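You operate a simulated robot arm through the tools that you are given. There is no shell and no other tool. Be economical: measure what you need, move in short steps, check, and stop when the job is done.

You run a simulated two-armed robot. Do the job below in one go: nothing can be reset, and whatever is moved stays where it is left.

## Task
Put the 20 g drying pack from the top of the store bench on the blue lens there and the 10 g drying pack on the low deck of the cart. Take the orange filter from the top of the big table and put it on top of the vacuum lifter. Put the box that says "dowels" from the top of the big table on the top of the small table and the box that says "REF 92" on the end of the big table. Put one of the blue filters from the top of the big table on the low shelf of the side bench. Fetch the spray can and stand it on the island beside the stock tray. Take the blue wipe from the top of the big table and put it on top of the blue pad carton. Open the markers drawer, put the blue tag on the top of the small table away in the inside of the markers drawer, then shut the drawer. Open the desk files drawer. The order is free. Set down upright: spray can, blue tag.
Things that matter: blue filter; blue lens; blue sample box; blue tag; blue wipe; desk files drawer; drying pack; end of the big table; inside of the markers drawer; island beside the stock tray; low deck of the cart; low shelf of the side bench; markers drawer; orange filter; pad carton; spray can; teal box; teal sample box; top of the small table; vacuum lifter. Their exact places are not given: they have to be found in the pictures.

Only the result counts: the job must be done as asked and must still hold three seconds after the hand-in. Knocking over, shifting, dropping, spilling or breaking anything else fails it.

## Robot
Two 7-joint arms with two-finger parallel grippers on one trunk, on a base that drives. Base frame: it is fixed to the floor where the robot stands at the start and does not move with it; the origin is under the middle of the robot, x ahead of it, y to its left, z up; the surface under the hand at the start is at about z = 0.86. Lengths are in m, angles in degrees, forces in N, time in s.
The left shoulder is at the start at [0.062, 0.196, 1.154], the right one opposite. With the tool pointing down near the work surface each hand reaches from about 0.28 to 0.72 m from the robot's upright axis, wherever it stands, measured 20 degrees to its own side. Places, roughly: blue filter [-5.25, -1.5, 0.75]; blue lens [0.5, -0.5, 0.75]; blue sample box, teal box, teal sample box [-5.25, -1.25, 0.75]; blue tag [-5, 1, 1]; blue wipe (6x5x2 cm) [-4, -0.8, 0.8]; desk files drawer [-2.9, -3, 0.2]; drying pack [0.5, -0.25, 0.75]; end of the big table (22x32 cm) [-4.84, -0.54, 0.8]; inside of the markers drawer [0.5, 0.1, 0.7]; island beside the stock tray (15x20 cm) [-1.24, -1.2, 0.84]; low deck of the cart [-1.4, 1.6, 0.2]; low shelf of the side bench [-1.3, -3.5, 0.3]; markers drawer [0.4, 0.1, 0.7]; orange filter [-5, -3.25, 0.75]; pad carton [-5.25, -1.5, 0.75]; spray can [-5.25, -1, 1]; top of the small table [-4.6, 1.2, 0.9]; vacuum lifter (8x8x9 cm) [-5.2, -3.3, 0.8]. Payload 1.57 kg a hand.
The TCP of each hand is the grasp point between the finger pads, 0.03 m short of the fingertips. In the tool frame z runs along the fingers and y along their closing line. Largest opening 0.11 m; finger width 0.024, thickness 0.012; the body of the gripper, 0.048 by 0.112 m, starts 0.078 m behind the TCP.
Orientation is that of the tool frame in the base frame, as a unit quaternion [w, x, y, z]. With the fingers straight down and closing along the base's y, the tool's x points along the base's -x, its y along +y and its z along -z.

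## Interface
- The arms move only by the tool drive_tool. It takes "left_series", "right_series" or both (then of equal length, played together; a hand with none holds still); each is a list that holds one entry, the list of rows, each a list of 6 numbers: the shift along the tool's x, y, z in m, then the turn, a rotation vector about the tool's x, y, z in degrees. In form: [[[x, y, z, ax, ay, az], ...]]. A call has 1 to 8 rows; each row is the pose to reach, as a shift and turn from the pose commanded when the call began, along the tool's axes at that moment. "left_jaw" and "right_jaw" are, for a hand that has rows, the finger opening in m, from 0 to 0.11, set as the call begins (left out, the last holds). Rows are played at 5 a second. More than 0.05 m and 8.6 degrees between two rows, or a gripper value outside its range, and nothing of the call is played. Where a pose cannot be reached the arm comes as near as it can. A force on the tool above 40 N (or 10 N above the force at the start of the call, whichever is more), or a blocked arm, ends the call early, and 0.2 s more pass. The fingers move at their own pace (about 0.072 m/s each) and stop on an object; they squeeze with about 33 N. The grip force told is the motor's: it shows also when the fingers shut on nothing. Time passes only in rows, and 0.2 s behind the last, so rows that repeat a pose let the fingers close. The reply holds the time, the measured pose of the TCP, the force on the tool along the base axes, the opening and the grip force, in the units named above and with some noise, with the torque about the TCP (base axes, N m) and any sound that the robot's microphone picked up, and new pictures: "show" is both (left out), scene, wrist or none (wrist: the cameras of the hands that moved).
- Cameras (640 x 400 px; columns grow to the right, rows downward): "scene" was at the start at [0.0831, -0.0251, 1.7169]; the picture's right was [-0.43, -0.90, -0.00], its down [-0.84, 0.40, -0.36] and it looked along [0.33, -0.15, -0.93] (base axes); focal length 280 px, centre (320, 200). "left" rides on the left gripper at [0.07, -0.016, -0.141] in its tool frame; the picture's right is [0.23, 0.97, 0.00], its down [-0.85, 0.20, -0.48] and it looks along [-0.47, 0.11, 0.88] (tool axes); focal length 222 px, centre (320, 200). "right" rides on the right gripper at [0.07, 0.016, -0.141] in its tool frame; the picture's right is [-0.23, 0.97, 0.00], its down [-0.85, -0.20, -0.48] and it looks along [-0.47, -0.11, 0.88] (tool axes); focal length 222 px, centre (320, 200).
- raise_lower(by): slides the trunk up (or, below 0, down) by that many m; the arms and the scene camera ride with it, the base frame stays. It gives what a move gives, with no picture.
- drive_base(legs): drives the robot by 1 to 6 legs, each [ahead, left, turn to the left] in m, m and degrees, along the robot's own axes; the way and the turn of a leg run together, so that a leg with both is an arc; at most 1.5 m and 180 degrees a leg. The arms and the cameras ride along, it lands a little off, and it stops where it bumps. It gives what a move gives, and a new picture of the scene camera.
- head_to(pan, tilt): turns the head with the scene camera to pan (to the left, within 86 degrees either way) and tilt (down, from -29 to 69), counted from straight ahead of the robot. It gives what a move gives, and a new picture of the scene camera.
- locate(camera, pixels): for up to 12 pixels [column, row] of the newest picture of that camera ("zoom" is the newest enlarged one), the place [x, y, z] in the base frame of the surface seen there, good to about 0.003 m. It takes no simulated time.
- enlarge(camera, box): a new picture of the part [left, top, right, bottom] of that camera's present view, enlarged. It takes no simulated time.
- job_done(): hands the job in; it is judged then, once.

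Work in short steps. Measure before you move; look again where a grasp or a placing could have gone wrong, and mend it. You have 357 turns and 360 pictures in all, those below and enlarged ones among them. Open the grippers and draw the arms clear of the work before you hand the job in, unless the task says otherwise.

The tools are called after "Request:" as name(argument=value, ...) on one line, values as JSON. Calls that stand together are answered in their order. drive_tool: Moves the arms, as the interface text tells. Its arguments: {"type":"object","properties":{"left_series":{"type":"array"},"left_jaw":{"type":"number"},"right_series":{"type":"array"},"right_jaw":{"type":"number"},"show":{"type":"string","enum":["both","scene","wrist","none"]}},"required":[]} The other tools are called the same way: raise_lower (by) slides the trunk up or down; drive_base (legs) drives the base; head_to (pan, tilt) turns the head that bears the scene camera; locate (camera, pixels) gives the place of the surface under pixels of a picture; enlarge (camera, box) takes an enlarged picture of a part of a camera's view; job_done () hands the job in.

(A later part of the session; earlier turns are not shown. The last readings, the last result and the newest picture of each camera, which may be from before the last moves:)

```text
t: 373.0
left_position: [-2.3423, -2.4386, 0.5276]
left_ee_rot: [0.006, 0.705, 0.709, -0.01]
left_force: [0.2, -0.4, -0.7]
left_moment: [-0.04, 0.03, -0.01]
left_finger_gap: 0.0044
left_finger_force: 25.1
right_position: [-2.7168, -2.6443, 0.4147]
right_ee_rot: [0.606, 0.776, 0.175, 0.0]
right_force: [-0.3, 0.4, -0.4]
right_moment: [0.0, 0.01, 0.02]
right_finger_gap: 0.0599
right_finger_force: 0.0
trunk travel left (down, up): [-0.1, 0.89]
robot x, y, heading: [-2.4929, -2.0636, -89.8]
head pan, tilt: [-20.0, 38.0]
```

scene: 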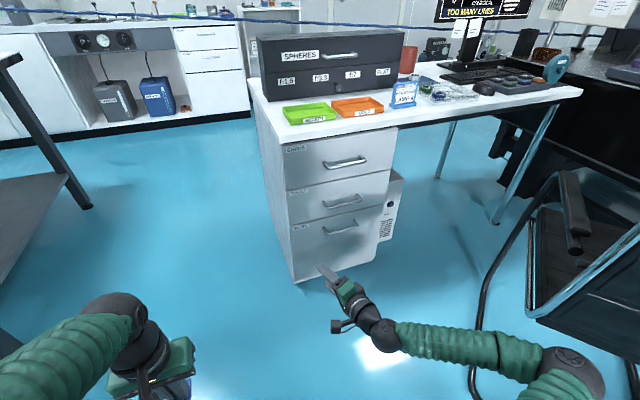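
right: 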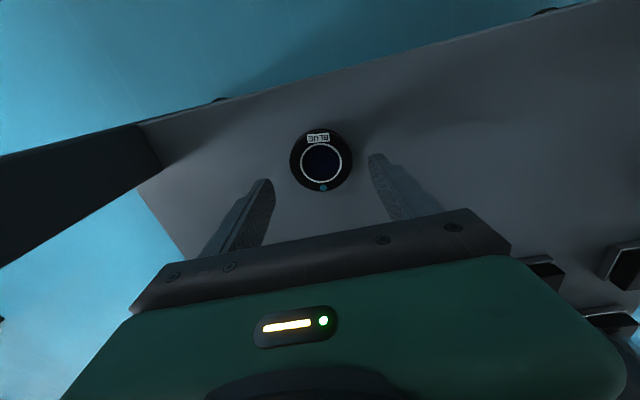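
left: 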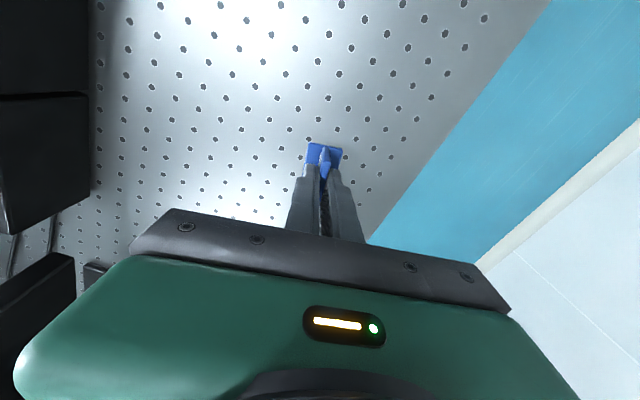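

The wrist unfolds well and clears the chair. I finish the rotation (last 14°) and measure the FILES handle at (342,226).

Request:
drive_tool(right_series=[[[0, 0, 0, -4.7, -4.7, 4.7], [0, 0, 0, -9.4, -9.4, 9.4], [0, 0, 0, -14.1, -14.1, 14.1]]], show="both")

Request:
enlarge(camera="scene", box=[270, 130, 420, 310])

```text
t: 373.8
left_position: [-2.3413, -2.4386, 0.5274]
left_ee_rot: [0.005, 0.705, 0.709, -0.009]
left_force: [0.7, 0.4, -0.3]
left_moment: [-0.01, 0.01, 0.01]
left_finger_gap: 0.0048
left_finger_force: 25.5
right_position: [-2.716, -2.6438, 0.4149]
right_ee_rot: [0.709, 0.706, 0.002, 0.002]
right_force: [-0.1, -0.2, 0.5]
right_moment: [0.01, 0.01, 0.01]
right_finger_gap: 0.0599
right_finger_force: 0.1
trunk travel left (down, up): [-0.1, 0.89]
robot x, y, heading: [-2.4928, -2.0612, -89.7]
head pan, tilt: [-20.0, 38.0]
```

scene: 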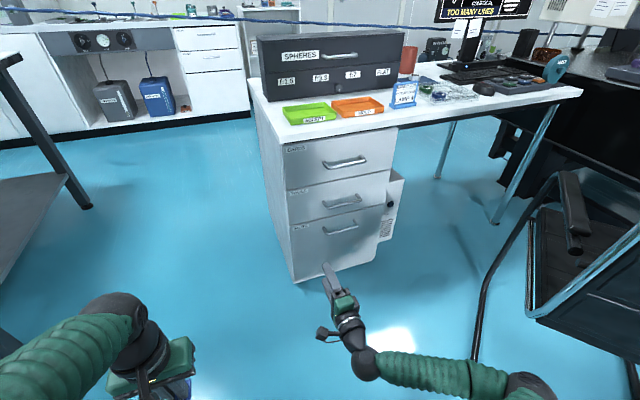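
right: 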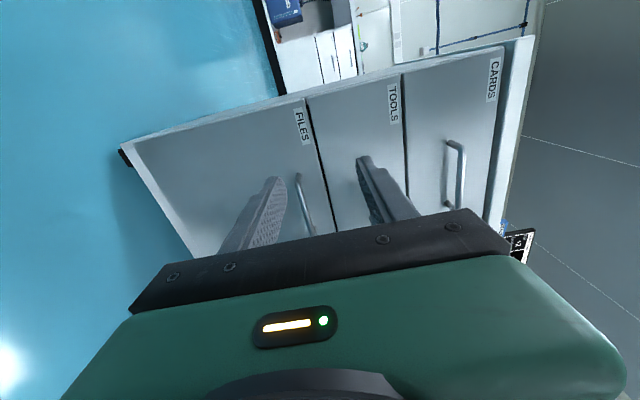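

```text
2.22 times, centred on (345, 220) of scene
```

zoom: 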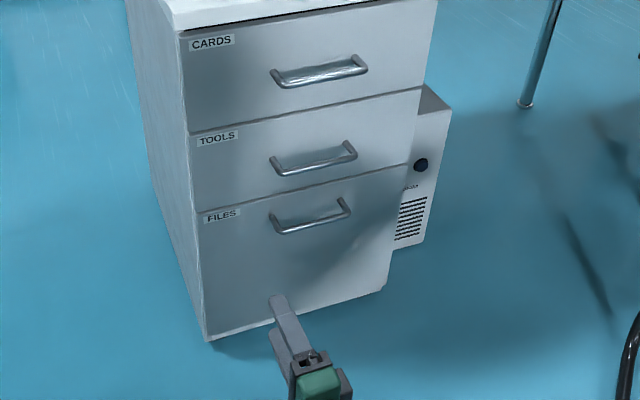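

Orientation is right (fingers along −y, closing vertical). I measure the FILES handle in both cameras.

Request:
locate(camera="zoom", pixels=[[279, 232], [300, 227], [320, 222], [349, 213], [275, 215], [343, 200]])

Request:
locate(camera="right", pixels=[[301, 190], [306, 210], [311, 228], [297, 175], [310, 215]])

```text
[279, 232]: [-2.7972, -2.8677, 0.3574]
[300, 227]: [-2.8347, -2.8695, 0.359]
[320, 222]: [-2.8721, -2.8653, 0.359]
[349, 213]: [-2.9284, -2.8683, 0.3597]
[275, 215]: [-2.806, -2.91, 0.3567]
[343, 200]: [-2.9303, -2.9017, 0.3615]
```

```text
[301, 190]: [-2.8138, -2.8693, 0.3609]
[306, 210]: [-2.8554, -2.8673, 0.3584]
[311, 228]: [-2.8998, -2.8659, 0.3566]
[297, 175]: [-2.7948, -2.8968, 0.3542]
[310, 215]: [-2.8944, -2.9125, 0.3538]
```

Bar centre (−2.86,−2.87,0.358). I align the hand in x and z, then advance to y≈−2.80.

Request:
drive_tool(right_series=[[[-0.035, -0.02, 0.0, 0, 0, 0], [-0.07, -0.04, 0.02, 0, 0, 0], [-0.1, -0.057, 0.05, 0, 0, 0], [-0.124, -0.057, 0.09, 0, 0, 0], [-0.124, -0.057, 0.13, 0, 0, 0], [-0.124, -0.057, 0.155, 0, 0, 0]]], show="both")

```text
t: 375.2
left_position: [-2.3421, -2.4389, 0.5262]
left_ee_rot: [0.005, 0.705, 0.709, -0.009]
left_force: [0.4, 0.1, 1.1]
left_moment: [0.02, 0.02, 0.01]
left_finger_gap: 0.0048
left_finger_force: 25.2
right_position: [-2.8401, -2.7985, 0.3614]
right_ee_rot: [0.709, 0.705, 0.003, 0.001]
right_force: [-0.2, 0.2, 0.2]
right_moment: [0.03, -0.03, 0.01]
right_finger_gap: 0.06
right_finger_force: 0.0
trunk travel left (down, up): [-0.1, 0.89]
robot x, y, heading: [-2.4957, -2.065, -89.7]
head pan, tilt: [-20.0, 38.0]
```

scene: 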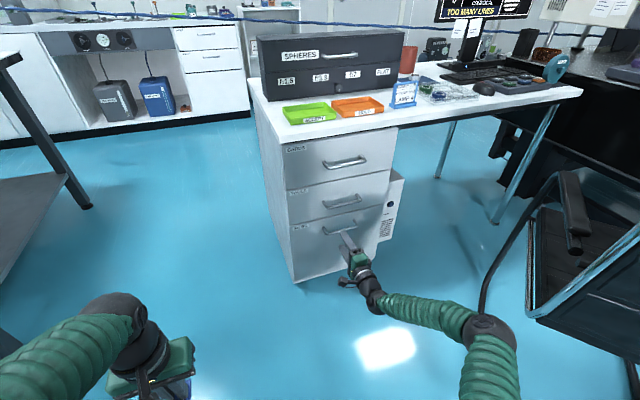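
right: 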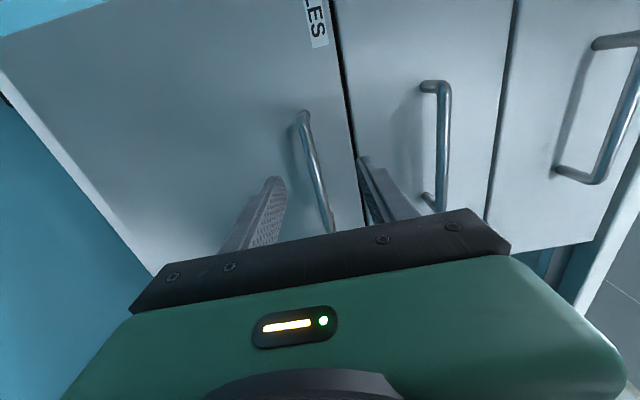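

The bar lies between the fingers. I advance 0.068 m and close on it.

Request:
drive_tool(right_series=[[[0, -0.002, 0.03, 0, 0, 0], [0, -0.002, 0.055, 0, 0, 0], [0, -0.002, 0.068, 0, 0, 0]]], show="wrist")

Request:
drive_tool(right_series=[[[0, 0, 0, 0, 0, 0], [0, 0, 0, 0, 0, 0], [0, 0, 0, 0, 0, 0]]], right_jaw=0.0, show="none")

```text
t: 376.0
left_position: [-2.3427, -2.4397, 0.5265]
left_ee_rot: [0.004, 0.705, 0.709, -0.009]
left_force: [0.9, 0.1, 0.3]
left_moment: [0.01, 0.01, 0.02]
left_finger_gap: 0.0048
left_finger_force: 25.4
right_position: [-2.8394, -2.8657, 0.3578]
right_ee_rot: [0.709, 0.705, 0.004, 0.002]
right_force: [-0.1, -0.3, 0.8]
right_moment: [-0.01, 0.0, -0.02]
right_finger_gap: 0.0601
right_finger_force: 0.1
trunk travel left (down, up): [-0.1, 0.89]
robot x, y, heading: [-2.4936, -2.0632, -89.6]
head pan, tilt: [-20.0, 38.0]
```

right: 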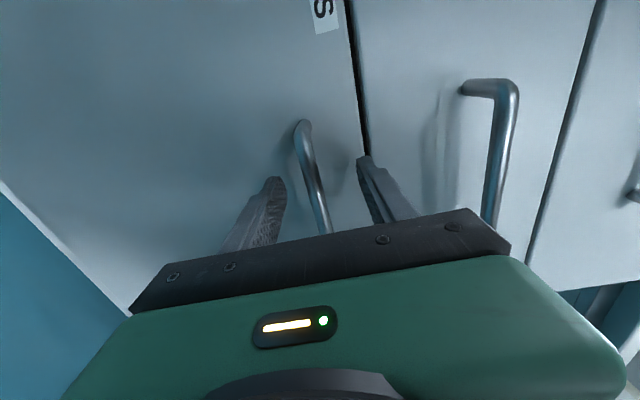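

```text
t: 376.8
left_position: [-2.3429, -2.4391, 0.5258]
left_ee_rot: [0.004, 0.706, 0.709, -0.009]
left_force: [0.5, -0.2, 0.7]
left_moment: [0.0, -0.01, -0.01]
left_finger_gap: 0.0047
left_finger_force: 25.5
right_position: [-2.8395, -2.8661, 0.3554]
right_ee_rot: [0.706, 0.708, 0.003, 0.002]
right_force: [-0.6, 1.8, -10.3]
right_moment: [0.07, -0.16, -0.22]
right_finger_gap: 0.0119
right_finger_force: 29.0
trunk travel left (down, up): [-0.1, 0.89]
robot x, y, heading: [-2.4954, -2.0632, -89.4]
head pan, tilt: [-20.0, 38.0]
```

Gripped (gap 0.012). I pull the drawer out about 0.24 m.

Request:
drive_tool(right_series=[[[0, 0, -0.03, 0, 0, 0], [0, 0, -0.06, 0, 0, 0], [0, 0, -0.09, 0, 0, 0], [0, 0, -0.12, 0, 0, 0], [0, 0, -0.15, 0, 0, 0], [0, 0, -0.18, 0, 0, 0], [0, 0, -0.21, 0, 0, 0], [0, 0, -0.24, 0, 0, 0]]], show="scene")

```text
t: 378.6
left_position: [-2.344, -2.4391, 0.5257]
left_ee_rot: [0.005, 0.705, 0.709, -0.007]
left_force: [0.4, -1.2, -0.3]
left_moment: [0.01, 0.0, -0.02]
left_finger_gap: 0.0048
left_finger_force: 24.9
right_position: [-2.8403, -2.6248, 0.3549]
right_ee_rot: [0.707, 0.707, 0.002, 0.0]
right_force: [-5.2, 1.3, -19.3]
right_moment: [0.22, -0.14, -0.76]
right_finger_gap: 0.0117
right_finger_force: 28.6
trunk travel left (down, up): [-0.1, 0.89]
robot x, y, heading: [-2.4945, -2.066, -89.6]
head pan, tilt: [-20.0, 38.0]
```

scene: 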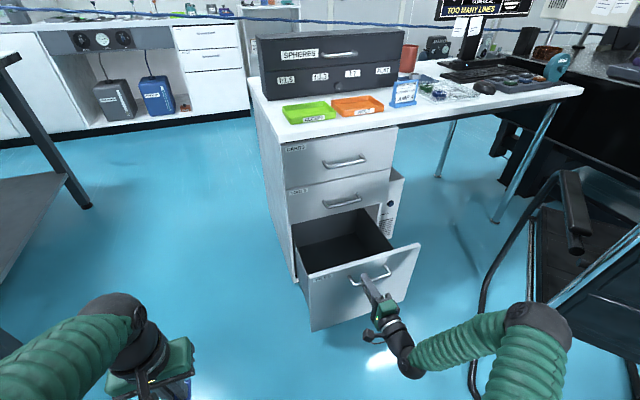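

The drawer came 0.24 m out. I back the base 0.12 m to open it further, until it stops.

Request:
drive_base(legs=[[-0.12, 0, 0]])

```text
t: 379.9
left_position: [-2.3451, -2.3192, 0.5266]
left_ee_rot: [0.005, 0.705, 0.709, -0.007]
left_force: [-0.7, 0.2, 0.2]
left_moment: [0.03, 0.02, -0.01]
left_finger_gap: 0.0045
left_finger_force: 25.0
right_position: [-2.8399, -2.5045, 0.3539]
right_ee_rot: [0.707, 0.708, 0.002, 0.002]
right_force: [-5.2, 1.1, -28.0]
right_moment: [0.18, -0.12, -0.32]
right_finger_gap: 0.0119
right_finger_force: 29.7
trunk travel left (down, up): [-0.1, 0.89]
robot x, y, heading: [-2.4935, -1.9441, -89.9]
head pan, tilt: [-20.0, 38.0]
```

scene: 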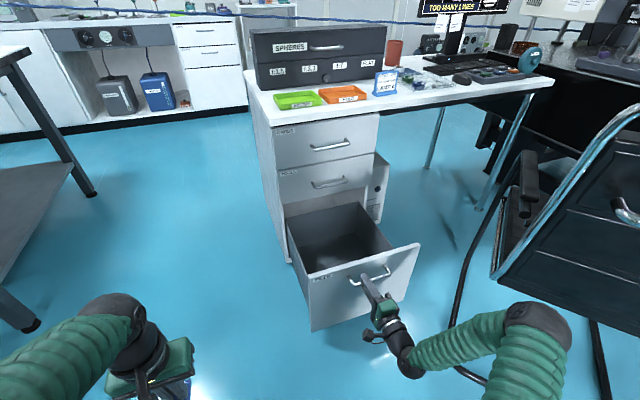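

Drawer is open 0.36 m. I release the bar, back off 0.09 m, and raise the trunk so the arm clears the chair.

Request:
drive_tool(right_series=[[[0, 0, 0, 0, 0, 0], [0, 0, 0, 0, 0, 0], [0, 0.0, -0.01, 0, 0, 0]]], right_jaw=0.07, show="none")

Request:
drive_base(legs=[[-0.09, 0.03, 0]])

Request:
raise_lower(by=0.4)

Request:
raise_lower(by=0.3)

```text
t: 380.7
left_position: [-2.342, -2.3153, 0.5273]
left_ee_rot: [0.005, 0.705, 0.709, -0.011]
left_force: [-1.0, 0.3, -0.7]
left_moment: [0.03, 0.0, -0.02]
left_finger_gap: 0.0047
left_finger_force: 25.2
right_position: [-2.8399, -2.4933, 0.3562]
right_ee_rot: [0.708, 0.706, 0.005, 0.0]
right_force: [-0.1, -0.9, 0.6]
right_moment: [-0.02, -0.01, 0.04]
right_finger_gap: 0.0698
right_finger_force: 0.1
trunk travel left (down, up): [-0.1, 0.89]
robot x, y, heading: [-2.4947, -1.9389, -89.5]
head pan, tilt: [-20.0, 38.0]
```

```text
t: 381.8
left_position: [-2.3122, -2.2278, 0.5271]
left_ee_rot: [0.005, 0.707, 0.707, -0.011]
left_force: [-0.7, -0.6, -0.5]
left_moment: [0.01, 0.05, -0.01]
left_finger_gap: 0.0051
left_finger_force: 25.2
right_position: [-2.8105, -2.4027, 0.3577]
right_ee_rot: [0.708, 0.706, 0.003, -0.001]
right_force: [-0.3, 0.3, -0.1]
right_moment: [0.01, -0.01, 0.01]
right_finger_gap: 0.0699
right_finger_force: 0.2
trunk travel left (down, up): [-0.1, 0.89]
robot x, y, heading: [-2.4645, -1.8536, -89.6]
head pan, tilt: [-20.0, 38.0]
```

scene: 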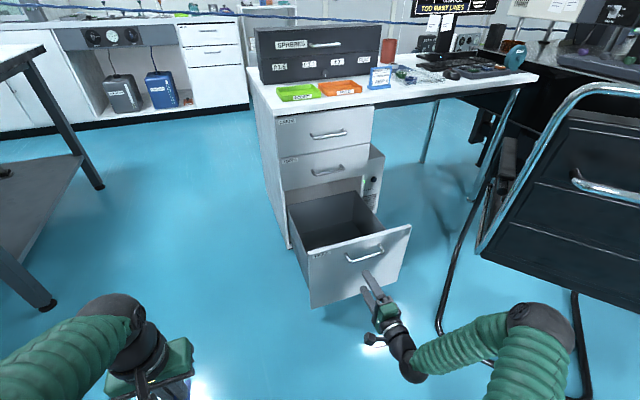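

```text
t: 385.6
left_position: [-2.3127, -2.2268, 0.9276]
left_ee_rot: [0.005, 0.706, 0.708, -0.012]
left_force: [0.4, 0.8, -0.6]
left_moment: [-0.06, 0.0, -0.02]
left_finger_gap: 0.0048
left_finger_force: 25.3
right_position: [-2.8102, -2.4039, 0.7585]
right_ee_rot: [0.708, 0.707, 0.003, 0.0]
right_force: [0.5, 0.0, 0.6]
right_moment: [0.02, 0.03, -0.01]
right_finger_gap: 0.0699
right_finger_force: 0.1
trunk travel left (down, up): [-0.5, 0.49]
robot x, y, heading: [-2.4687, -1.8542, -89.9]
head pan, tilt: [-20.0, 38.0]
```

```text
t: 388.6
left_position: [-2.3138, -2.2283, 1.2281]
left_ee_rot: [0.005, 0.706, 0.708, -0.011]
left_force: [0.0, -0.5, -1.1]
left_moment: [-0.01, 0.01, -0.01]
left_finger_gap: 0.0047
left_finger_force: 25.1
right_position: [-2.8098, -2.4031, 1.0583]
right_ee_rot: [0.708, 0.706, 0.003, 0.0]
right_force: [-0.4, -0.1, -0.1]
right_moment: [0.03, 0.02, 0.02]
right_finger_gap: 0.0701
right_finger_force: 0.0
trunk travel left (down, up): [-0.8, 0.19]
robot x, y, heading: [-2.4694, -1.8548, -89.7]
head pan, tilt: [-20.0, 38.0]
```

Drawer stays open. I rotate the right tool back to pointing down while drawing it inward.

Request:
drive_tool(right_series=[[[0.015, 0.012, -0.01, 4.6, 4.6, -4.6], [0.03, 0.025, -0.02, 9.2, 9.2, -9.2], [0.045, 0.037, -0.03, 13.8, 13.8, -13.8], [0.06, 0.05, -0.04, 18.4, 18.4, -18.4], [0.075, 0.062, -0.05, 23, 23, -23], [0.09, 0.075, -0.06, 27.6, 27.6, -27.6], [0.105, 0.087, -0.07, 32.2, 32.2, -32.2], [0.12, 0.1, -0.08, 36.8, 36.8, -36.8]]], show="none")

Request:
drive_tool(right_series=[[[0, 0, 0, 4.6, 4.6, -4.6], [0, 0, 0, 9.2, 9.2, -9.2], [0, 0, 0, 13.8, 13.8, -13.8], [0, 0, 0, 18.4, 18.4, -18.4], [0, 0, 0, 23, 23, -23], [0, 0, 0, 27.6, 27.6, -27.6], [0, 0, 0, 32.5, 32.5, -32.5]]], show="scene")

```text
t: 390.4
left_position: [-2.3117, -2.226, 1.2277]
left_ee_rot: [0.004, 0.706, 0.708, -0.011]
left_force: [-0.2, 0.8, -0.1]
left_moment: [0.02, -0.02, 0.02]
left_finger_gap: 0.0046
left_finger_force: 25.2
right_position: [-2.6877, -2.32, 1.1569]
right_ee_rot: [0.384, 0.814, 0.435, -0.004]
right_force: [-0.6, 0.3, -0.1]
right_moment: [-0.02, 0.05, -0.01]
right_finger_gap: 0.0701
right_finger_force: 0.1
trunk travel left (down, up): [-0.8, 0.19]
robot x, y, heading: [-2.4666, -1.8531, -89.9]
head pan, tilt: [-20.0, 38.0]
```

```text
t: 392.0
left_position: [-2.3106, -2.2294, 1.2273]
left_ee_rot: [0.004, 0.706, 0.708, -0.01]
left_force: [-0.5, 1.0, -0.2]
left_moment: [-0.02, 0.01, 0.06]
left_finger_gap: 0.0047
left_finger_force: 25.0
right_position: [-2.6882, -2.3251, 1.1579]
right_ee_rot: [-0.004, 0.706, 0.709, -0.004]
right_force: [-0.1, -0.9, 0.1]
right_moment: [0.04, 0.04, 0.01]
right_finger_gap: 0.0702
right_finger_force: 0.1
trunk travel left (down, up): [-0.8, 0.19]
robot x, y, heading: [-2.4663, -1.8515, -89.8]
head pan, tilt: [-20.0, 38.0]
```

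scene: 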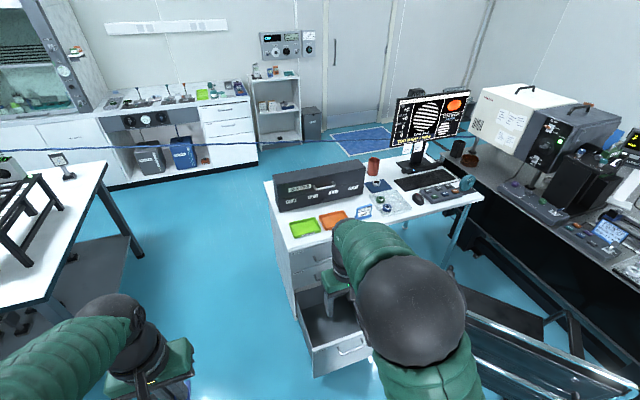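

Now the spray can. I back north along x≈−2.65 to the cross aisle, turn to face +x, and reverse toward the back aisle.

Request:
raise_lower(by=0.08)

Request:
drive_base(legs=[[-0.3, -0.18, 0], [-0.8, 0, 0], [-0.8, 0, 0], [0, 0, 90]])

```text
t: 393.2
left_position: [-2.3122, -2.2277, 1.3082]
left_ee_rot: [0.005, 0.707, 0.707, -0.011]
left_force: [0.2, -0.1, 0.5]
left_moment: [-0.03, 0.02, -0.04]
left_finger_gap: 0.0047
left_finger_force: 25.2
right_position: [-2.6882, -2.323, 1.2378]
right_ee_rot: [-0.003, 0.706, 0.708, -0.003]
right_force: [0.9, -0.4, -0.7]
right_moment: [0.0, 0.0, -0.01]
right_finger_gap: 0.07
right_finger_force: 0.0
trunk travel left (down, up): [-0.88, 0.11]
robot x, y, heading: [-2.4711, -1.8538, -89.5]
head pan, tilt: [-20.0, 38.0]
```

```text
t: 407.1
left_position: [-2.3026, 0.2182, 1.3071]
left_ee_rot: [0.011, 0.0, 1.0, -0.004]
left_force: [-0.5, 0.1, 0.8]
left_moment: [-0.04, -0.01, 0.02]
left_finger_gap: 0.0047
left_finger_force: 24.9
right_position: [-2.2061, -0.1588, 1.2375]
right_ee_rot: [0.002, -0.001, 1.0, -0.004]
right_force: [0.3, -0.2, 0.0]
right_moment: [0.0, 0.0, -0.02]
right_finger_gap: 0.0697
right_finger_force: 0.1
trunk travel left (down, up): [-0.88, 0.11]
robot x, y, heading: [-2.682, 0.064, 0.2]
head pan, tilt: [-20.0, 38.0]
```

scene: 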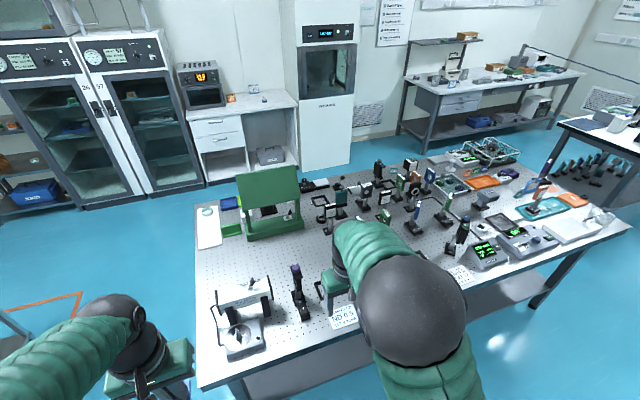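

Tag still held. I reverse to x≈−5.83 and slide right to y≈−0.86.

Request:
drive_base(legs=[[-1.1, 0, 0], [-1.1, 0, -0.2], [-0.96, 0, 0]])

Request:
head_to(pan=-25, tilt=52)

```text
t: 422.6
left_position: [-5.4781, 0.2095, 1.3078]
left_ee_rot: [0.011, -0.005, 1.0, -0.003]
left_force: [0.1, -0.4, 0.4]
left_moment: [0.0, 0.05, -0.03]
left_finger_gap: 0.0046
left_finger_force: 25.3
right_position: [-5.3803, -0.1664, 1.2375]
right_ee_rot: [0.002, -0.006, 1.0, -0.003]
right_force: [0.1, -0.4, -0.2]
right_moment: [-0.03, 0.01, 0.02]
right_finger_gap: 0.0701
right_finger_force: 0.1
trunk travel left (down, up): [-0.88, 0.11]
robot x, y, heading: [-5.86, 0.0526, 0.7]
head pan, tilt: [-20.0, 38.0]
```

scene: 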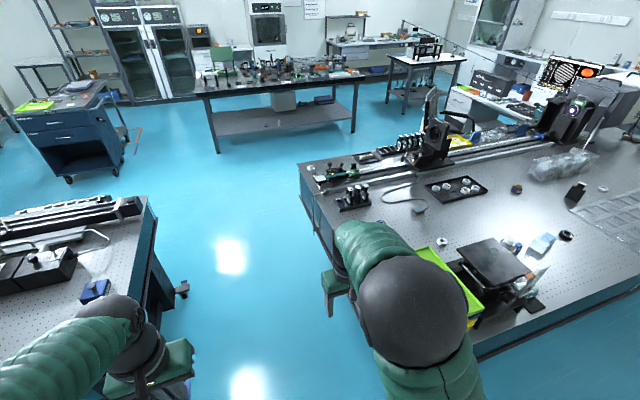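

```text
t: 423.4
left_position: [-5.4803, 0.2105, 1.308]
left_ee_rot: [0.012, -0.005, 1.0, -0.004]
left_force: [0.0, -0.3, 0.0]
left_moment: [0.03, 0.01, 0.0]
left_finger_gap: 0.0045
left_finger_force: 25.3
right_position: [-5.3803, -0.1655, 1.2365]
right_ee_rot: [0.002, -0.007, 1.0, -0.003]
right_force: [-0.2, 0.4, -0.1]
right_moment: [-0.01, 0.0, 0.06]
right_finger_gap: 0.0698
right_finger_force: 0.1
trunk travel left (down, up): [-0.88, 0.11]
robot x, y, heading: [-5.8517, 0.0549, 0.8]
head pan, tilt: [-25.0, 52.0]
```

scene: 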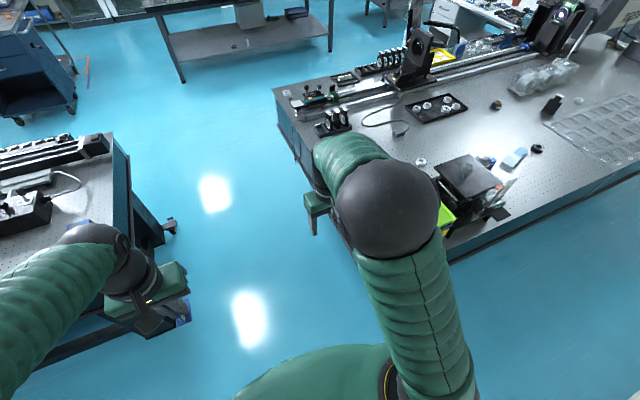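

I check the heights of lift top (468,172) and trays, then slide right 0.91 m.

Request:
locate(camera="scene", pixels=[[468, 172], [450, 160], [495, 180], [440, 215]])

Request:
drive_base(legs=[[0.0, -0.45, 0], [0, -0.47, -0.7]])

Request:
head_to(pan=-10, tilt=56)

```text
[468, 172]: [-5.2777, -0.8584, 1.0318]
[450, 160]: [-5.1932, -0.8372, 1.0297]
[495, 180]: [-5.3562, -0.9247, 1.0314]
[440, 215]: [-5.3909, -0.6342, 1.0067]
```

```text
t: 428.5
left_position: [-5.475, -0.7082, 1.3073]
left_ee_rot: [0.012, 0.003, 1.0, -0.006]
left_force: [0.0, 0.7, 0.0]
left_moment: [0.04, 0.01, 0.0]
left_finger_gap: 0.0048
left_finger_force: 25.5
right_position: [-5.381, -1.0866, 1.2384]
right_ee_rot: [0.002, 0.002, 1.0, -0.005]
right_force: [-0.2, -0.8, 0.1]
right_moment: [-0.02, 0.01, -0.03]
right_finger_gap: 0.07
right_finger_force: 0.1
trunk travel left (down, up): [-0.88, 0.11]
robot x, y, heading: [-5.851, -0.8662, -0.4]
head pan, tilt: [-25.0, 52.0]
```

scene: 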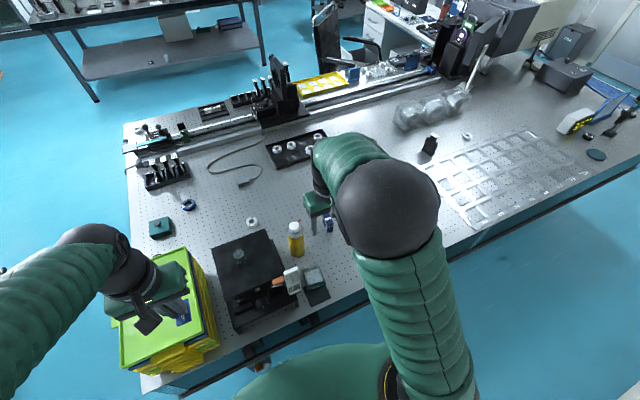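

```text
t: 429.3
left_position: [-5.4735, -0.7126, 1.3081]
left_ee_rot: [0.013, 0.003, 1.0, -0.004]
left_force: [0.7, -1.1, 0.1]
left_moment: [0.03, 0.01, 0.01]
left_finger_gap: 0.0046
left_finger_force: 25.2
right_position: [-5.3824, -1.0901, 1.238]
right_ee_rot: [0.002, 0.002, 1.0, -0.004]
right_force: [0.4, -0.4, -0.1]
right_moment: [0.01, -0.01, 0.02]
right_finger_gap: 0.0696
right_finger_force: 0.1
trunk travel left (down, up): [-0.88, 0.11]
robot x, y, heading: [-5.8485, -0.8624, -0.2]
head pan, tilt: [-10.0, 56.0]
```

scene: 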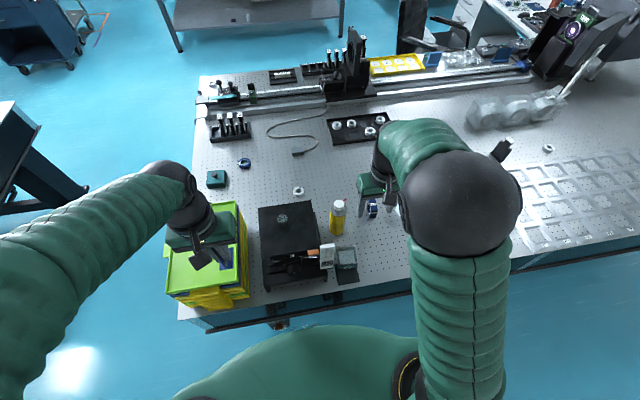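

I enlarge and measure the spray can at (338,218) and its neighbours.

Request:
enlarge(camera="scene", box=[280, 170, 400, 290])

Request:
locate(camera="scene", pixels=[[339, 203], [338, 220], [331, 222], [344, 222], [336, 233], [318, 240], [318, 215], [372, 208], [326, 250], [345, 202]])

```text
3.33 times, centred on (340, 230) of scene
```

zoom: 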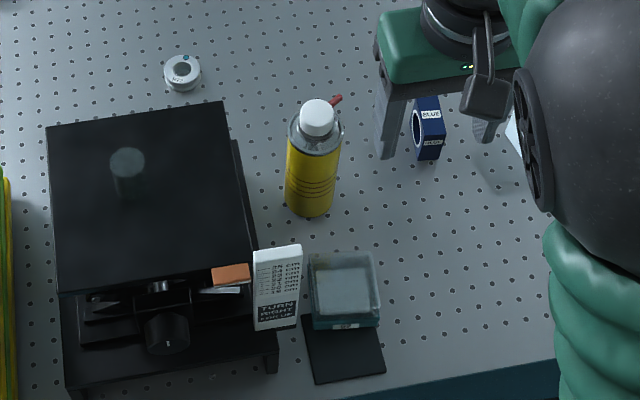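

```text
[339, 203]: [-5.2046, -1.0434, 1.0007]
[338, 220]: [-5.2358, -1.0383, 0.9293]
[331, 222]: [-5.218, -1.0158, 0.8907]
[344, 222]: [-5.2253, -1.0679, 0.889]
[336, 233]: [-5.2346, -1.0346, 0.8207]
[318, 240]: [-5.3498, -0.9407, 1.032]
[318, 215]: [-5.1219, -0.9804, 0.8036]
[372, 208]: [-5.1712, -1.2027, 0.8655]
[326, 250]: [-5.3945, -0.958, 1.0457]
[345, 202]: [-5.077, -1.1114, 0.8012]
```

Can: about 5.5 cm wide, centre (−5.208,−1.041), cap top z≈1.005. I go above it with the jaw at 0.09 and look.

Request:
drive_tool(right_series=[[[-0.035, 0.01, 0.02, 0, 0, 0], [-0.07, 0.02, 0.04, 0, 0, 0], [-0.105, 0.03, 0.06, 0, 0, 0], [-0.14, 0.04, 0.08, 0, 0, 0], [-0.172, 0.049, 0.1, 0, 0, 0], [-0.172, 0.049, 0.13, 0, 0, 0]]], right_jaw=0.1, show="both")

```text
t: 430.7
left_position: [-5.4745, -0.7097, 1.3084]
left_ee_rot: [0.013, 0.002, 1.0, -0.005]
left_force: [0.2, -0.7, -0.9]
left_moment: [0.01, -0.01, -0.03]
left_finger_gap: 0.0045
left_finger_force: 25.3
right_position: [-5.207, -1.0427, 1.1093]
right_ee_rot: [0.002, 0.002, 1.0, -0.004]
right_force: [0.3, 0.3, -0.1]
right_moment: [0.04, 0.0, -0.01]
right_finger_gap: 0.0999
right_finger_force: 0.1
trunk travel left (down, up): [-0.88, 0.11]
robot x, y, heading: [-5.8505, -0.8616, -0.2]
head pan, tilt: [-10.0, 56.0]
```

scene: 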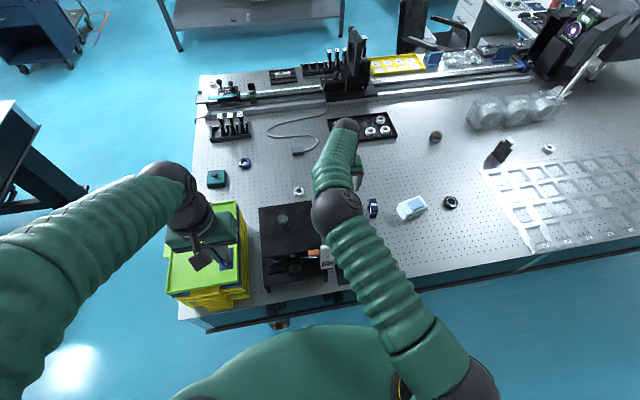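
right: 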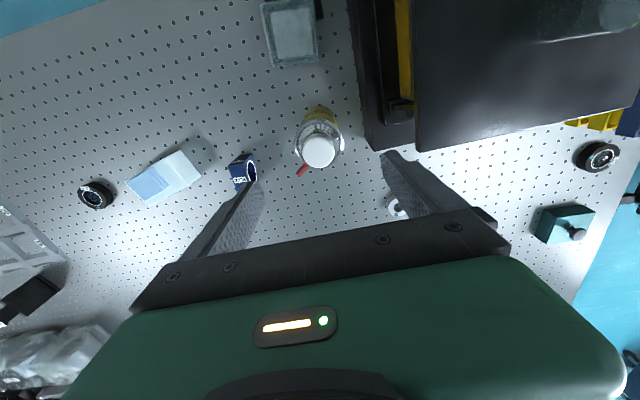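

The can is exactly under the tool. I descend to z≈0.943 and close.

Request:
drive_tool(right_series=[[[0, 0.001, 0.04, 0, 0, 0], [0, 0.001, 0.08, 0, 0, 0], [0, 0.001, 0.12, 0, 0, 0], [0, 0.001, 0.15, 0, 0, 0], [0, 0.001, 0.165, 0, 0, 0]]], show="wrist")

Request:
drive_tool(right_series=[[[0, 0, 0, 0, 0, 0], [0, 0, 0, 0, 0, 0], [0, 0, 0, 0, 0, 0]]], right_jaw=0.0, show="wrist")

```text
t: 431.9
left_position: [-5.4746, -0.7102, 1.3083]
left_ee_rot: [0.012, 0.004, 1.0, -0.006]
left_force: [0.0, 0.4, 0.3]
left_moment: [-0.01, 0.0, 0.0]
left_finger_gap: 0.0047
left_finger_force: 25.3
right_position: [-5.2081, -1.0415, 0.9413]
right_ee_rot: [0.002, 0.001, 1.0, -0.004]
right_force: [1.2, -0.7, -0.3]
right_moment: [0.04, -0.01, 0.04]
right_finger_gap: 0.1
right_finger_force: 0.1
trunk travel left (down, up): [-0.88, 0.11]
robot x, y, heading: [-5.8489, -0.8621, -0.1]
head pan, tilt: [-10.0, 56.0]
```

right: 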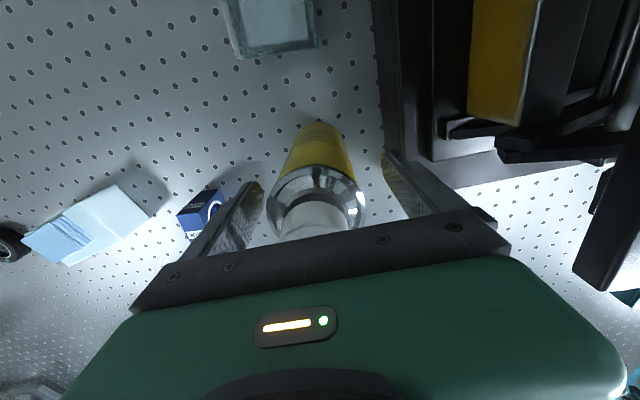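

```text
t: 432.7
left_position: [-5.4752, -0.7103, 1.3084]
left_ee_rot: [0.013, 0.001, 1.0, -0.006]
left_force: [-0.1, -0.3, -0.1]
left_moment: [-0.03, 0.0, 0.04]
left_finger_gap: 0.0047
left_finger_force: 24.7
right_position: [-5.2085, -1.0413, 0.9435]
right_ee_rot: [0.003, 0.001, 1.0, -0.004]
right_force: [-0.6, -1.6, 1.5]
right_moment: [0.08, 0.06, 0.0]
right_finger_gap: 0.0612
right_finger_force: 33.5
trunk travel left (down, up): [-0.88, 0.11]
robot x, y, heading: [-5.8471, -0.8626, -0.3]
head pan, tilt: [-10.0, 56.0]
```

right: 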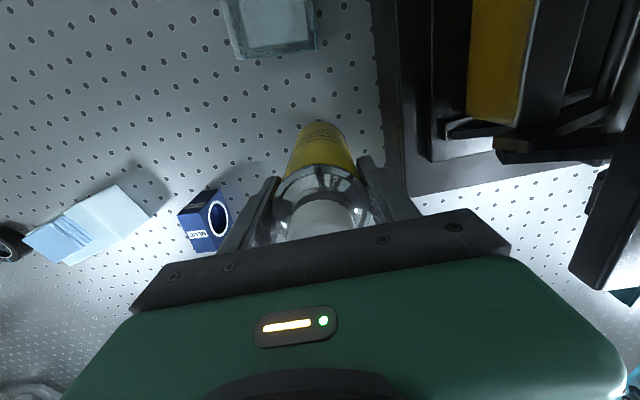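

Can gripped (gap 0.061). I lift it straight up, retract slightly, and raise the trunk 0.1 m to pass over the lift and trays.

Request:
drive_tool(right_series=[[[0, 0, -0.02, 0, 0, 0], [0, 0, -0.06, 0, 0, 0], [0, 0, -0.1, 0, 0, 0], [0, 0, -0.14, 0, 0, 0], [0, 0, -0.18, 0, 0, 0], [0.03, -0.01, -0.215, 0, 0, 0], [0.06, -0.02, -0.25, 0, 0, 0], [0.1, -0.03, -0.27, 0, 0, 0]]], show="wrist")

Request:
raise_lower(by=0.1)

```text
t: 434.4
left_position: [-5.4789, -0.7132, 1.3119]
left_ee_rot: [0.015, 0.002, 1.0, -0.004]
left_force: [-0.7, 1.2, 0.7]
left_moment: [0.0, -0.02, -0.04]
left_finger_gap: 0.0048
left_finger_force: 24.5
right_position: [-5.2953, -1.1623, 1.1982]
right_ee_rot: [-0.004, 0.096, 0.995, -0.008]
right_force: [0.1, -0.3, -2.3]
right_moment: [-0.01, 0.02, 0.01]
right_finger_gap: 0.061
right_finger_force: 33.2
trunk travel left (down, up): [-0.88, 0.11]
robot x, y, heading: [-5.8468, -0.8609, -0.3]
head pan, tilt: [-10.0, 56.0]
stopped in row 8 (right hand): the arm was blocked; the commanded pose is now the measured one
```

right: 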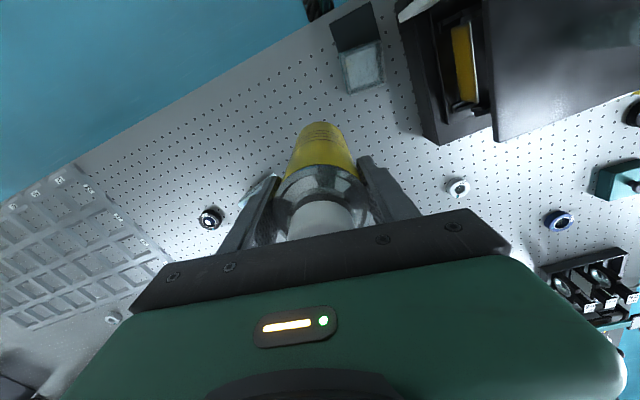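

```text
t: 435.7
left_position: [-5.4773, -0.7102, 1.4106]
left_ee_rot: [0.014, 0.002, 1.0, -0.005]
left_force: [0.4, 0.2, -0.2]
left_moment: [0.03, 0.0, 0.02]
left_finger_gap: 0.0046
left_finger_force: 25.3
right_position: [-5.293, -1.159, 1.2993]
right_ee_rot: [-0.002, 0.097, 0.995, -0.008]
right_force: [-0.6, -0.6, -3.8]
right_moment: [0.01, 0.0, -0.01]
right_finger_gap: 0.0609
right_finger_force: 33.1
trunk travel left (down, up): [-0.98, 0.01]
robot x, y, heading: [-5.8496, -0.8613, -0.2]
head pan, tilt: [-10.0, 56.0]
```

The arm reported being blocked at the end. I look at the surroundings to see what it met.

Request:
head_to(pan=-5, tilt=58)

Request:
enlarge(camera="scene", box=[180, 130, 480, 320])

```text
t: 436.4
left_position: [-5.4763, -0.7107, 1.4099]
left_ee_rot: [0.013, 0.002, 1.0, -0.004]
left_force: [0.6, 0.0, 0.4]
left_moment: [0.02, -0.03, -0.02]
left_finger_gap: 0.0047
left_finger_force: 24.9
right_position: [-5.2909, -1.1582, 1.2974]
right_ee_rot: [-0.002, 0.096, 0.995, -0.007]
right_force: [0.5, 0.2, -2.6]
right_moment: [-0.01, 0.04, 0.03]
right_finger_gap: 0.061
right_finger_force: 32.8
trunk travel left (down, up): [-0.98, 0.01]
robot x, y, heading: [-5.8463, -0.8605, 0.2]
head pan, tilt: [-5.0, 58.0]
```

scene: 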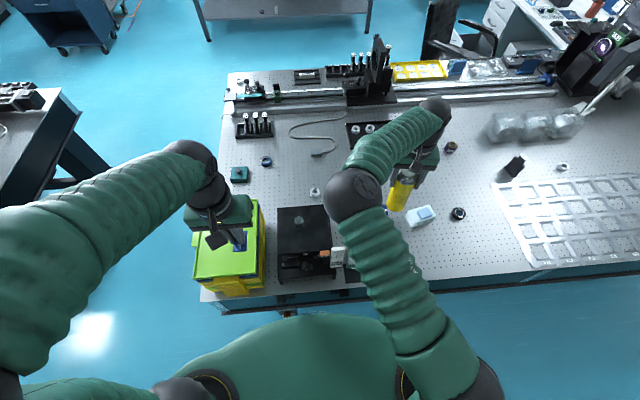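

```text
2.11 times, centred on (330, 225) of scene
```

zoom: 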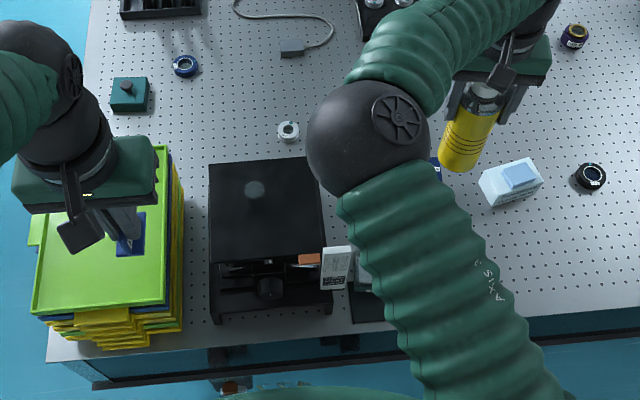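

Nothing was disturbed; the elbow just folded inward. I move the hand outward and back in small steps to restore the normal elbow pose.

Request:
drive_tool(right_series=[[[0.0, -0.03, 0, 0, 0, -3], [0.01, -0.06, 0, 0, 0, -6], [0.03, -0.085, 0, 0, 0, -9], [0.055, -0.1, 0, 0, 0, -11], [0.081, -0.107, 0, 0, 0, -11]]], show="scene")

```text
t: 437.6
left_position: [-5.4765, -0.7095, 1.4098]
left_ee_rot: [0.014, 0.003, 1.0, -0.006]
left_force: [-0.5, -0.1, -0.1]
left_moment: [0.0, -0.01, -0.02]
left_finger_gap: 0.0047
left_finger_force: 25.2
right_position: [-5.3921, -1.2455, 1.2986]
right_ee_rot: [-0.002, -0.002, 1.0, -0.007]
right_force: [0.3, -0.2, -2.7]
right_moment: [0.01, -0.01, -0.03]
right_finger_gap: 0.061
right_finger_force: 33.1
trunk travel left (down, up): [-0.98, 0.01]
robot x, y, heading: [-5.8464, -0.8641, -0.1]
head pan, tilt: [-5.0, 58.0]
```

scene: 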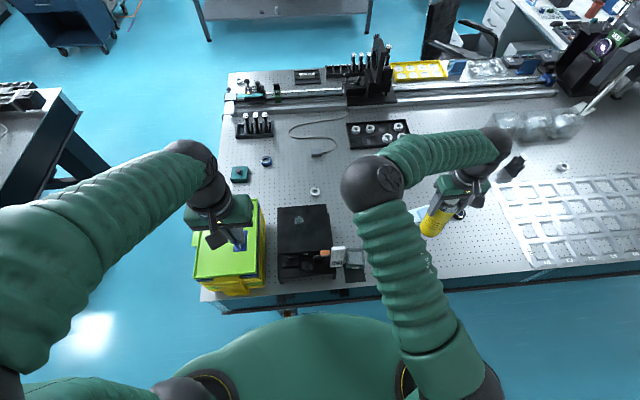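

The elbow is still inward. I drive to the open first: slide left to the cross aisle with everything high, then sort the arm out there.

Request:
drive_base(legs=[[0, 0.45, 0], [0, 0.47, 0], [1.0, 0, 0], [1.2, 0, 0]])

Request:
drive_tool(right_series=[[[0.02, 0.0, 0.01, 0, 0, 0], [0.04, 0, 0.02, 0, 0, 0], [0.06, 0.0, 0.03, 0, 0, 0], [0.08, 0.0, 0.04, 0, 0, 0]]], show="scene")

```text
t: 453.1
left_position: [-3.2951, 0.1552, 1.4096]
left_ee_rot: [0.014, 0.026, 1.0, -0.006]
left_force: [-0.7, -0.7, -0.9]
left_moment: [-0.02, -0.01, 0.03]
left_finger_gap: 0.0046
left_finger_force: 24.9
right_position: [-3.235, -0.3834, 1.2987]
right_ee_rot: [-0.004, 0.022, 1.0, -0.007]
right_force: [0.8, -0.3, -2.7]
right_moment: [-0.06, -0.01, 0.0]
right_finger_gap: 0.0609
right_finger_force: 33.0
trunk travel left (down, up): [-0.98, 0.01]
robot x, y, heading: [-3.6708, 0.0244, -3.0]
head pan, tilt: [-5.0, 58.0]
```

scene: 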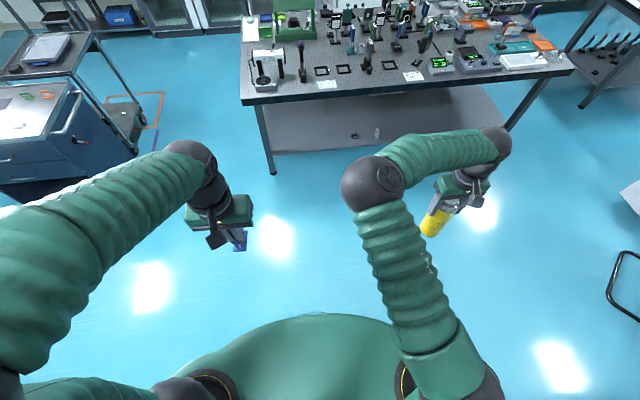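

```text
t: 454.1
left_position: [-3.2942, 0.1568, 1.4095]
left_ee_rot: [0.013, 0.026, 1.0, -0.005]
left_force: [0.1, -0.3, 0.6]
left_moment: [0.0, 0.0, 0.0]
left_finger_gap: 0.0047
left_finger_force: 25.3
right_position: [-3.3142, -0.3791, 1.2584]
right_ee_rot: [-0.004, 0.021, 1.0, -0.008]
right_force: [-0.7, -0.4, -3.0]
right_moment: [0.0, 0.01, -0.01]
right_finger_gap: 0.0608
right_finger_force: 34.0
trunk travel left (down, up): [-0.98, 0.01]
robot x, y, heading: [-3.6721, 0.0268, -2.9]
head pan, tilt: [-5.0, 58.0]
```

scene: 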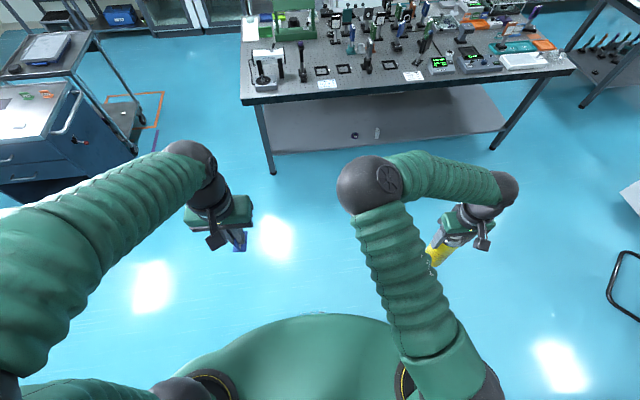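

I continue: go to y≈0.84, then east along the corridor to x≈−0.5.

Request:
drive_base(legs=[[0.7, 0.8, 3], [1.2, 0, 0], [1.25, 0, 0]])

Request:
head_to(pan=-80, tilt=35)

```text
t: 471.1
left_position: [-0.1487, 0.9985, 1.4097]
left_ee_rot: [0.015, -0.006, 1.0, -0.004]
left_force: [-0.6, -0.3, 0.0]
left_moment: [-0.01, -0.02, 0.01]
left_finger_gap: 0.0045
left_finger_force: 25.3
right_position: [-0.1327, 0.466, 1.26]
right_ee_rot: [-0.002, -0.012, 1.0, -0.008]
right_force: [-1.3, 0.7, -2.6]
right_moment: [0.04, 0.0, 0.01]
right_finger_gap: 0.061
right_finger_force: 32.7
trunk travel left (down, up): [-0.98, 0.01]
robot x, y, heading: [-0.5138, 0.8433, 0.7]
head pan, tilt: [-5.0, 58.0]
```

scene: 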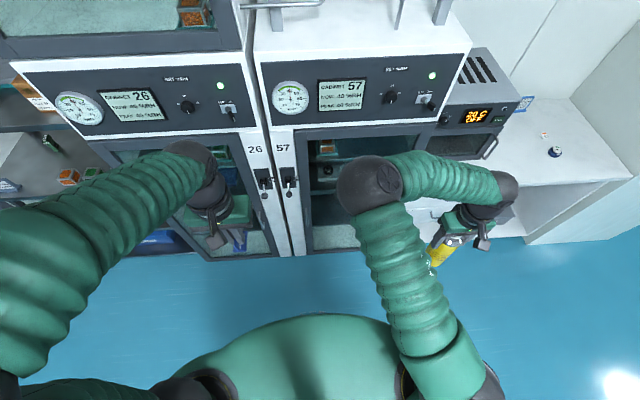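

```text
t: 472.6
left_position: [-0.1487, 1.0016, 1.4093]
left_ee_rot: [0.016, -0.006, 1.0, -0.004]
left_force: [0.1, -0.7, -0.2]
left_moment: [0.02, -0.02, 0.01]
left_finger_gap: 0.005
left_finger_force: 24.5
right_position: [-0.1337, 0.4664, 1.2593]
right_ee_rot: [-0.002, -0.011, 1.0, -0.007]
right_force: [-0.2, -0.1, -3.3]
right_moment: [0.04, 0.03, 0.0]
right_finger_gap: 0.0608
right_finger_force: 32.7
trunk travel left (down, up): [-0.98, 0.01]
robot x, y, heading: [-0.5154, 0.8418, 0.9]
head pan, tilt: [-80.0, 35.0]
```

scene: 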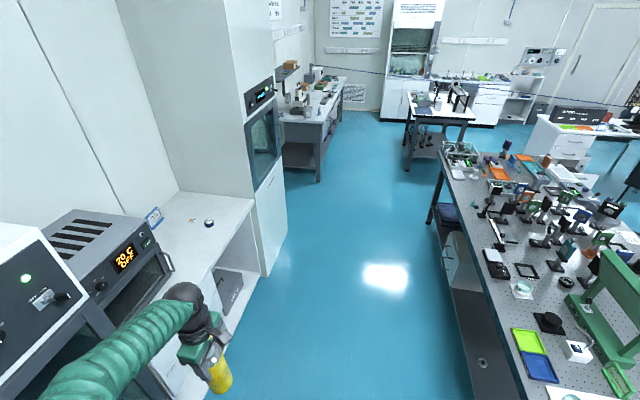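

I measure the east aisle and where (−1.24,−1.2) lies on the island.

Request:
locate(camera="scene", pixels=[[440, 175], [480, 260], [505, 330], [265, 272], [320, 180], [462, 150], [495, 172], [480, 200], [495, 240], [522, 287], [490, 225], [430, 220]])

Request:
enlarge(camera="scene", box=[420, 120, 600, 320])

```text
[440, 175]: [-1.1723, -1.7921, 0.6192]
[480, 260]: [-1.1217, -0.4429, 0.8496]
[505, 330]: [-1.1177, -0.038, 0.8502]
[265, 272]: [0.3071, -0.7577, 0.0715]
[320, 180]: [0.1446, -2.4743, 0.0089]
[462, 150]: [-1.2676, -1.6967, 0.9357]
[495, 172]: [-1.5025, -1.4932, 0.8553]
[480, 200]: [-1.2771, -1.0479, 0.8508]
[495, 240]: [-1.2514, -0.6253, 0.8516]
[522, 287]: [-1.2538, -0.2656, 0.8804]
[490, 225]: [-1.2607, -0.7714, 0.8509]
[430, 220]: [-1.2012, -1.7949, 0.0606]
```

```text
2.00 times, centred on (510, 220) of scene
```

zoom: 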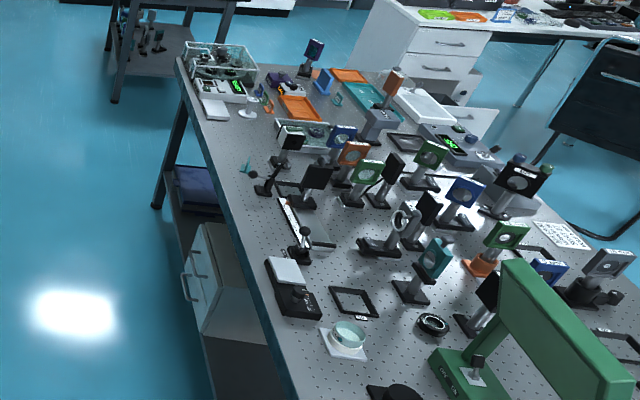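

Free strip at the island's east edge. I turn to face −x and slide left (south) to y≈−1.35.

Request:
drive_base(legs=[[0, 0, 90], [0, 0, 89.2], [0, 1.1, 0], [0, 1.1, 0]])

Request:
head_to(pan=-12, tilt=50)

```text
t: 491.2
left_position: [-0.8685, -1.5386, 1.4098]
left_ee_rot: [-0.004, 1.0, 0.009, -0.015]
left_force: [0.0, -0.7, 0.7]
left_moment: [0.01, -0.04, -0.01]
left_finger_gap: 0.0046
left_finger_force: 24.7
right_position: [-0.8853, -1.0059, 1.2583]
right_ee_rot: [-0.007, 1.0, 0.013, 0.002]
right_force: [0.2, 0.4, -2.6]
right_moment: [-0.02, -0.04, 0.0]
right_finger_gap: 0.0604
right_finger_force: 32.8
trunk travel left (down, up): [-0.98, 0.01]
robot x, y, heading: [-0.5028, -1.3782, -178.9]
head pan, tilt: [-80.0, 35.0]
```

scene: 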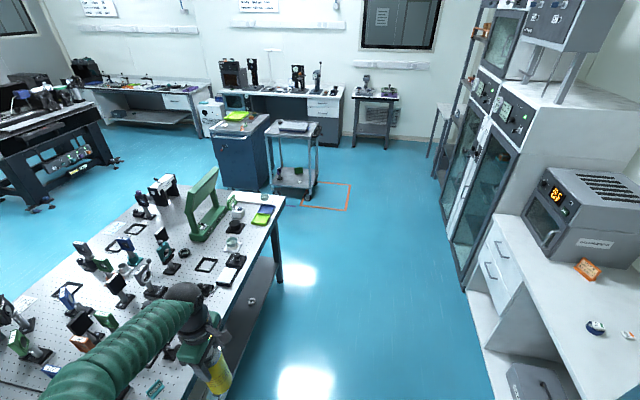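

```text
t: 492.6
left_position: [-0.8675, -1.5413, 1.4096]
left_ee_rot: [-0.004, 1.0, 0.008, -0.015]
left_force: [0.5, -0.9, -0.6]
left_moment: [-0.01, 0.02, -0.02]
left_finger_gap: 0.0045
left_finger_force: 25.2
right_position: [-0.8858, -1.0067, 1.2608]
right_ee_rot: [-0.008, 1.0, 0.014, 0.003]
right_force: [0.2, -0.2, -2.9]
right_moment: [0.0, -0.03, -0.03]
right_finger_gap: 0.0608
right_finger_force: 33.2
trunk travel left (down, up): [-0.98, 0.01]
robot x, y, heading: [-0.5042, -1.3817, -178.9]
head pan, tilt: [-12.0, 50.0]
```

scene: 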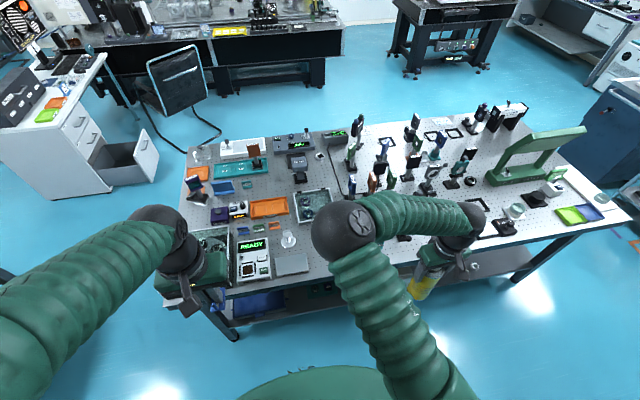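

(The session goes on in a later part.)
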